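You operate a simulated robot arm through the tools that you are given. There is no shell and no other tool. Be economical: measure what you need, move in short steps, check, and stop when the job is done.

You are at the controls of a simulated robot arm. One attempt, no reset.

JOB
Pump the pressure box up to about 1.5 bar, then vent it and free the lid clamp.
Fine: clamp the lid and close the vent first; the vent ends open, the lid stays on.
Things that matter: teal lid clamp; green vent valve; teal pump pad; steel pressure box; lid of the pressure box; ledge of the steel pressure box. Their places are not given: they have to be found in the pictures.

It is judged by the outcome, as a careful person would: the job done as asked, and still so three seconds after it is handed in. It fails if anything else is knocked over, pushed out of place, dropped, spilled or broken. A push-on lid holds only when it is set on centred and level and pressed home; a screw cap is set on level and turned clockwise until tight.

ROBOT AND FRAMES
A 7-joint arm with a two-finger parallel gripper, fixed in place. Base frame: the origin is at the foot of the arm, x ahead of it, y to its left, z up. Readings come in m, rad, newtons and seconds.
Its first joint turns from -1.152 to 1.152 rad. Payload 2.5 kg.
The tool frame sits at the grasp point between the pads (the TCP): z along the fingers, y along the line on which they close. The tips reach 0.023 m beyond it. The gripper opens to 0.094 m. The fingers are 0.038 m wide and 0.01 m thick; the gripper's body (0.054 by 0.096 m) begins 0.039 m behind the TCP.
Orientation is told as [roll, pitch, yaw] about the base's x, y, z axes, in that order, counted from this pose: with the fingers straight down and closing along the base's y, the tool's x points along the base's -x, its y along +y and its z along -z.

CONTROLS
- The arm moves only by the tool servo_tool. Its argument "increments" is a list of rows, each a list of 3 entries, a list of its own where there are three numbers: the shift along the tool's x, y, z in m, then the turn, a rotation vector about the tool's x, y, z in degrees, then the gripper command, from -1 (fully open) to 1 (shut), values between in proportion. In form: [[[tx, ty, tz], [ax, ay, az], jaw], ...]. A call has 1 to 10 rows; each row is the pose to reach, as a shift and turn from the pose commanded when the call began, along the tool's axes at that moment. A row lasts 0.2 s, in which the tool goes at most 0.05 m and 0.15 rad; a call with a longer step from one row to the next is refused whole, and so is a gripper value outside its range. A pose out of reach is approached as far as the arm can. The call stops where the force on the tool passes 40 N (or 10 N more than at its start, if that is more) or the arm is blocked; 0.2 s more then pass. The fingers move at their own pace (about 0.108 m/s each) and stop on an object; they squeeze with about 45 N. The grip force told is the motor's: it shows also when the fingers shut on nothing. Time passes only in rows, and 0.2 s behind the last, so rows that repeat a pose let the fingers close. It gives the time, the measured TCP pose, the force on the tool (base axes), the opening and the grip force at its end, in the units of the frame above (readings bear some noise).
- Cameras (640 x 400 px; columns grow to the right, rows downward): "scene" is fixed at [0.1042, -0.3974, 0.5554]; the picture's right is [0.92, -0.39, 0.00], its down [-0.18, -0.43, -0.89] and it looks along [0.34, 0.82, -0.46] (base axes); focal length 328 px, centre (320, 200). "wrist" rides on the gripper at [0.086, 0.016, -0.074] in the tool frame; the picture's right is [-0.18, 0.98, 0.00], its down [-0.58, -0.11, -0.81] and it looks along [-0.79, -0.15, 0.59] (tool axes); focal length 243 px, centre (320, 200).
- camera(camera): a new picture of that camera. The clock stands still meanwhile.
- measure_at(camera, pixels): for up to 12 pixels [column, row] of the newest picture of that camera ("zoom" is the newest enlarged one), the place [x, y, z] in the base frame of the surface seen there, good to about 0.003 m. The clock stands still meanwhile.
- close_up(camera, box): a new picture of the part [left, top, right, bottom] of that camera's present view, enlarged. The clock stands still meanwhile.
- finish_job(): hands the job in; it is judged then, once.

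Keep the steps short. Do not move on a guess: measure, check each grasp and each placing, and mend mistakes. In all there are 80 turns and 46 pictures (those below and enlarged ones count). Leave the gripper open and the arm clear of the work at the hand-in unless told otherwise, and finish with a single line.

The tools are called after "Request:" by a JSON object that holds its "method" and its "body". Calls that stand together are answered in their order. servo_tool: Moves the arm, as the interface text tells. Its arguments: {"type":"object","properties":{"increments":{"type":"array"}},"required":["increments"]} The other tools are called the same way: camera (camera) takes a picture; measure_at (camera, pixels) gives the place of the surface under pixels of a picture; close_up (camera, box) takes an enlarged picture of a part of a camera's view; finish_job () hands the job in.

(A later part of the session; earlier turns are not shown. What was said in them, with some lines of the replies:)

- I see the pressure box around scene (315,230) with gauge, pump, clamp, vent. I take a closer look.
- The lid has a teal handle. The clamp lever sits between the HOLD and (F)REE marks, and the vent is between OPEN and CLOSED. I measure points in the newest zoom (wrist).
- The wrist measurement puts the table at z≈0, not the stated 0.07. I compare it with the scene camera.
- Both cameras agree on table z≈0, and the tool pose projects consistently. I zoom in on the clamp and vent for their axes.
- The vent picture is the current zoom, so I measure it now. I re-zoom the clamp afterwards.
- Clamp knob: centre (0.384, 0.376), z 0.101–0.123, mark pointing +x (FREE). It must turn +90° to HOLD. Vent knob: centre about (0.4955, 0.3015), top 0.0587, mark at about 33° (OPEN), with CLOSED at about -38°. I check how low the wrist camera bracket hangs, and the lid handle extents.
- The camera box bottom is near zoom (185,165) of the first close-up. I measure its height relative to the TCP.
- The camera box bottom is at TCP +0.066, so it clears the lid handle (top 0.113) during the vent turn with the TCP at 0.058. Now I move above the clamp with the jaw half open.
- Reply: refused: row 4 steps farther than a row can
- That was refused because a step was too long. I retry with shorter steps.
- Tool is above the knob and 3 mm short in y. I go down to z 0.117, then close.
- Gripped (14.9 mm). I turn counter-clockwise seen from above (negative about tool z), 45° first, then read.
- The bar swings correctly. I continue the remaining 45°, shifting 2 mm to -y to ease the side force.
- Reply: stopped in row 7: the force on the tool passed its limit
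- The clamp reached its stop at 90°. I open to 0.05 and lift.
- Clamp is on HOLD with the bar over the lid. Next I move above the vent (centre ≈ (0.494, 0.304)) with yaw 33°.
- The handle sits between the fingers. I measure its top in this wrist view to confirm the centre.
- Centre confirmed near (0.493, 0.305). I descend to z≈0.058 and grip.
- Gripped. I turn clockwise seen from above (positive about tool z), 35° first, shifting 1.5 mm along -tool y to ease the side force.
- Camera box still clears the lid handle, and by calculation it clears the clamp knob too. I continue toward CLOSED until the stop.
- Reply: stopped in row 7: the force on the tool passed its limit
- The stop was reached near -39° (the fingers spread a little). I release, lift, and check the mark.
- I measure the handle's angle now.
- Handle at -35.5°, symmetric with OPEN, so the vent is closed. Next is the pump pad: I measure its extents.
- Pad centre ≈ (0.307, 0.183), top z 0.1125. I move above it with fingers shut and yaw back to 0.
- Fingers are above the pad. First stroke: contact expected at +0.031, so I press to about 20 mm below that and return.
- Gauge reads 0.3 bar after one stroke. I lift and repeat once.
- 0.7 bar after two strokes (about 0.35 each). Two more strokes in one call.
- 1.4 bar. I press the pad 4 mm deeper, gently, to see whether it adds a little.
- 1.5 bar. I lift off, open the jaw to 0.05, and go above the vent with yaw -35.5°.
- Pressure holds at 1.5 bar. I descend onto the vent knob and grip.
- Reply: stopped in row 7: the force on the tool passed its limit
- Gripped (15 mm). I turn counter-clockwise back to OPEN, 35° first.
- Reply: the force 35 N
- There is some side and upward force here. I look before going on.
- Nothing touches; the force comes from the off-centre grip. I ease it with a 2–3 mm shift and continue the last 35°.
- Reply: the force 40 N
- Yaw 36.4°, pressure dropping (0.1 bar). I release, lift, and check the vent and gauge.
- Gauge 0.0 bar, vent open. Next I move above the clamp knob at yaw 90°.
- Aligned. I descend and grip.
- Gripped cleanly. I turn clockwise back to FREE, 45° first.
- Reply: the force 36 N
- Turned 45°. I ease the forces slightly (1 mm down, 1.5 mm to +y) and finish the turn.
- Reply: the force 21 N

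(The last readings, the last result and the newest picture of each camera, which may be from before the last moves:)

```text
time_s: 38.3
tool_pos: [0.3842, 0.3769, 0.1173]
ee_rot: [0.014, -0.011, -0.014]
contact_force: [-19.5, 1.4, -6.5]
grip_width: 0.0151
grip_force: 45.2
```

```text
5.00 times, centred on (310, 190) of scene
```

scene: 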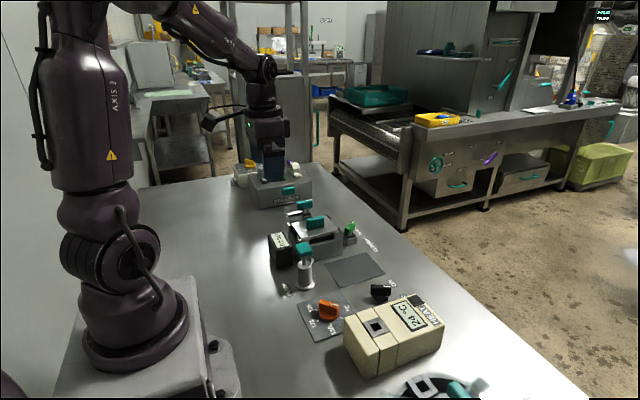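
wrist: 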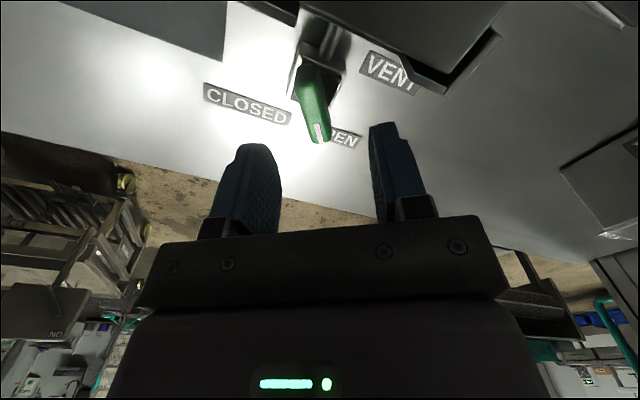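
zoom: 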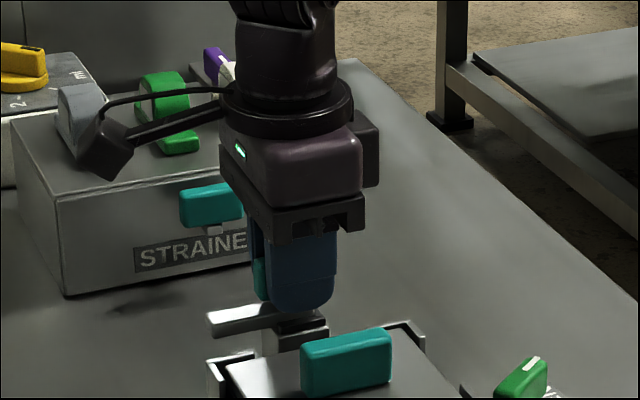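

The bar is back off the lid. I release, lift, and retreat upward.

Request:
{"method": "servo_tool", "body": {"increments": [[[0, 0, 0], [0, 0, 0], -0.06], [[0, 0, 0], [0, 0, 0], -0.06], [[0, 0, 0], [0, 0, 0], -0.06], [[0, 0, -0.04], [0, 0, 0], -0.06], [[0, 0, -0.08], [0, 0, 0], -0.06], [[0, 0, -0.12], [0, 0, 0], -0.06], [[0.03, -0.03, -0.14], [0, 0, 0], -0.5], [[0.06, -0.06, -0.16], [0, 0, 0], -1], [[0.09, -0.09, -0.18], [0, 0, 0], -1], [[0.1, -0.1, -0.19], [0, 0, 0], -1]]}}

Request:
{"method": "close_up", "body": {"camera": "scene", "box": [254, 190, 382, 270]}}

Request:
{"method": "measure_at", "body": {"camera": "zoom", "pixels": [[240, 235], [410, 195], [225, 175], [340, 145], [205, 126], [250, 98], [272, 92], [360, 230]]}}

Request:
{"method": "camera", "body": {"camera": "scene"}}

```text
time_s: 40.5
tool_pos: [0.2809, 0.2734, 0.3035]
ee_rot: [0.017, -0.016, -0.013]
contact_force: [0.3, -1.2, -0.2]
grip_width: 0.094
grip_force: 0.0
```

```text
5.00 times, centred on (318, 230) of scene
```

zoom: 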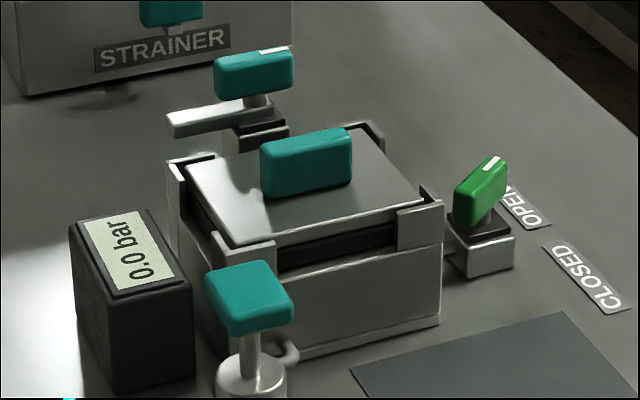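

```text
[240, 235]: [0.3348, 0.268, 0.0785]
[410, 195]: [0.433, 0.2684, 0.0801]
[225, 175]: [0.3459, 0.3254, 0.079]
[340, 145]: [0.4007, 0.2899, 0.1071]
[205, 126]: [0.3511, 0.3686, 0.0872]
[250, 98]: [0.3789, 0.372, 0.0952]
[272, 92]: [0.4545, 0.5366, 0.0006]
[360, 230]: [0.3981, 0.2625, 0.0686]
```

```text
9 pictures are left
```

scene: 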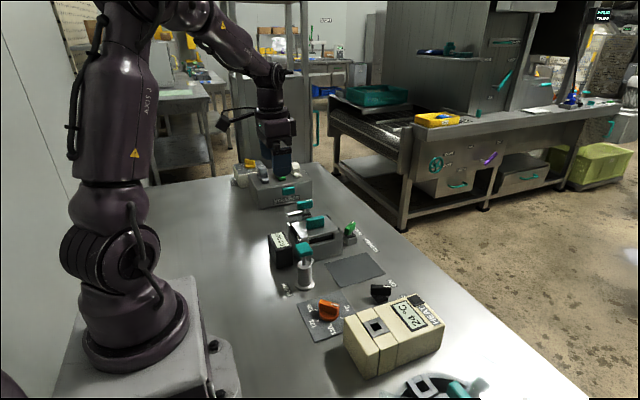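

The clamp is back on FREE, the vent is open, and the gauge reads 0.0 bar. The lid is level at z≈0.08, nothing else has moved, and the arm is clear with the gripper open. I hand in.

Request:
{"method": "finish_job", "body": {}}

```text
The job is handed in.
```

The box was pumped to 1.5 bar with the lid clamped and the vent closed, then vented to 0.0 bar and the clamp freed; the vent is open and the lid is still on.
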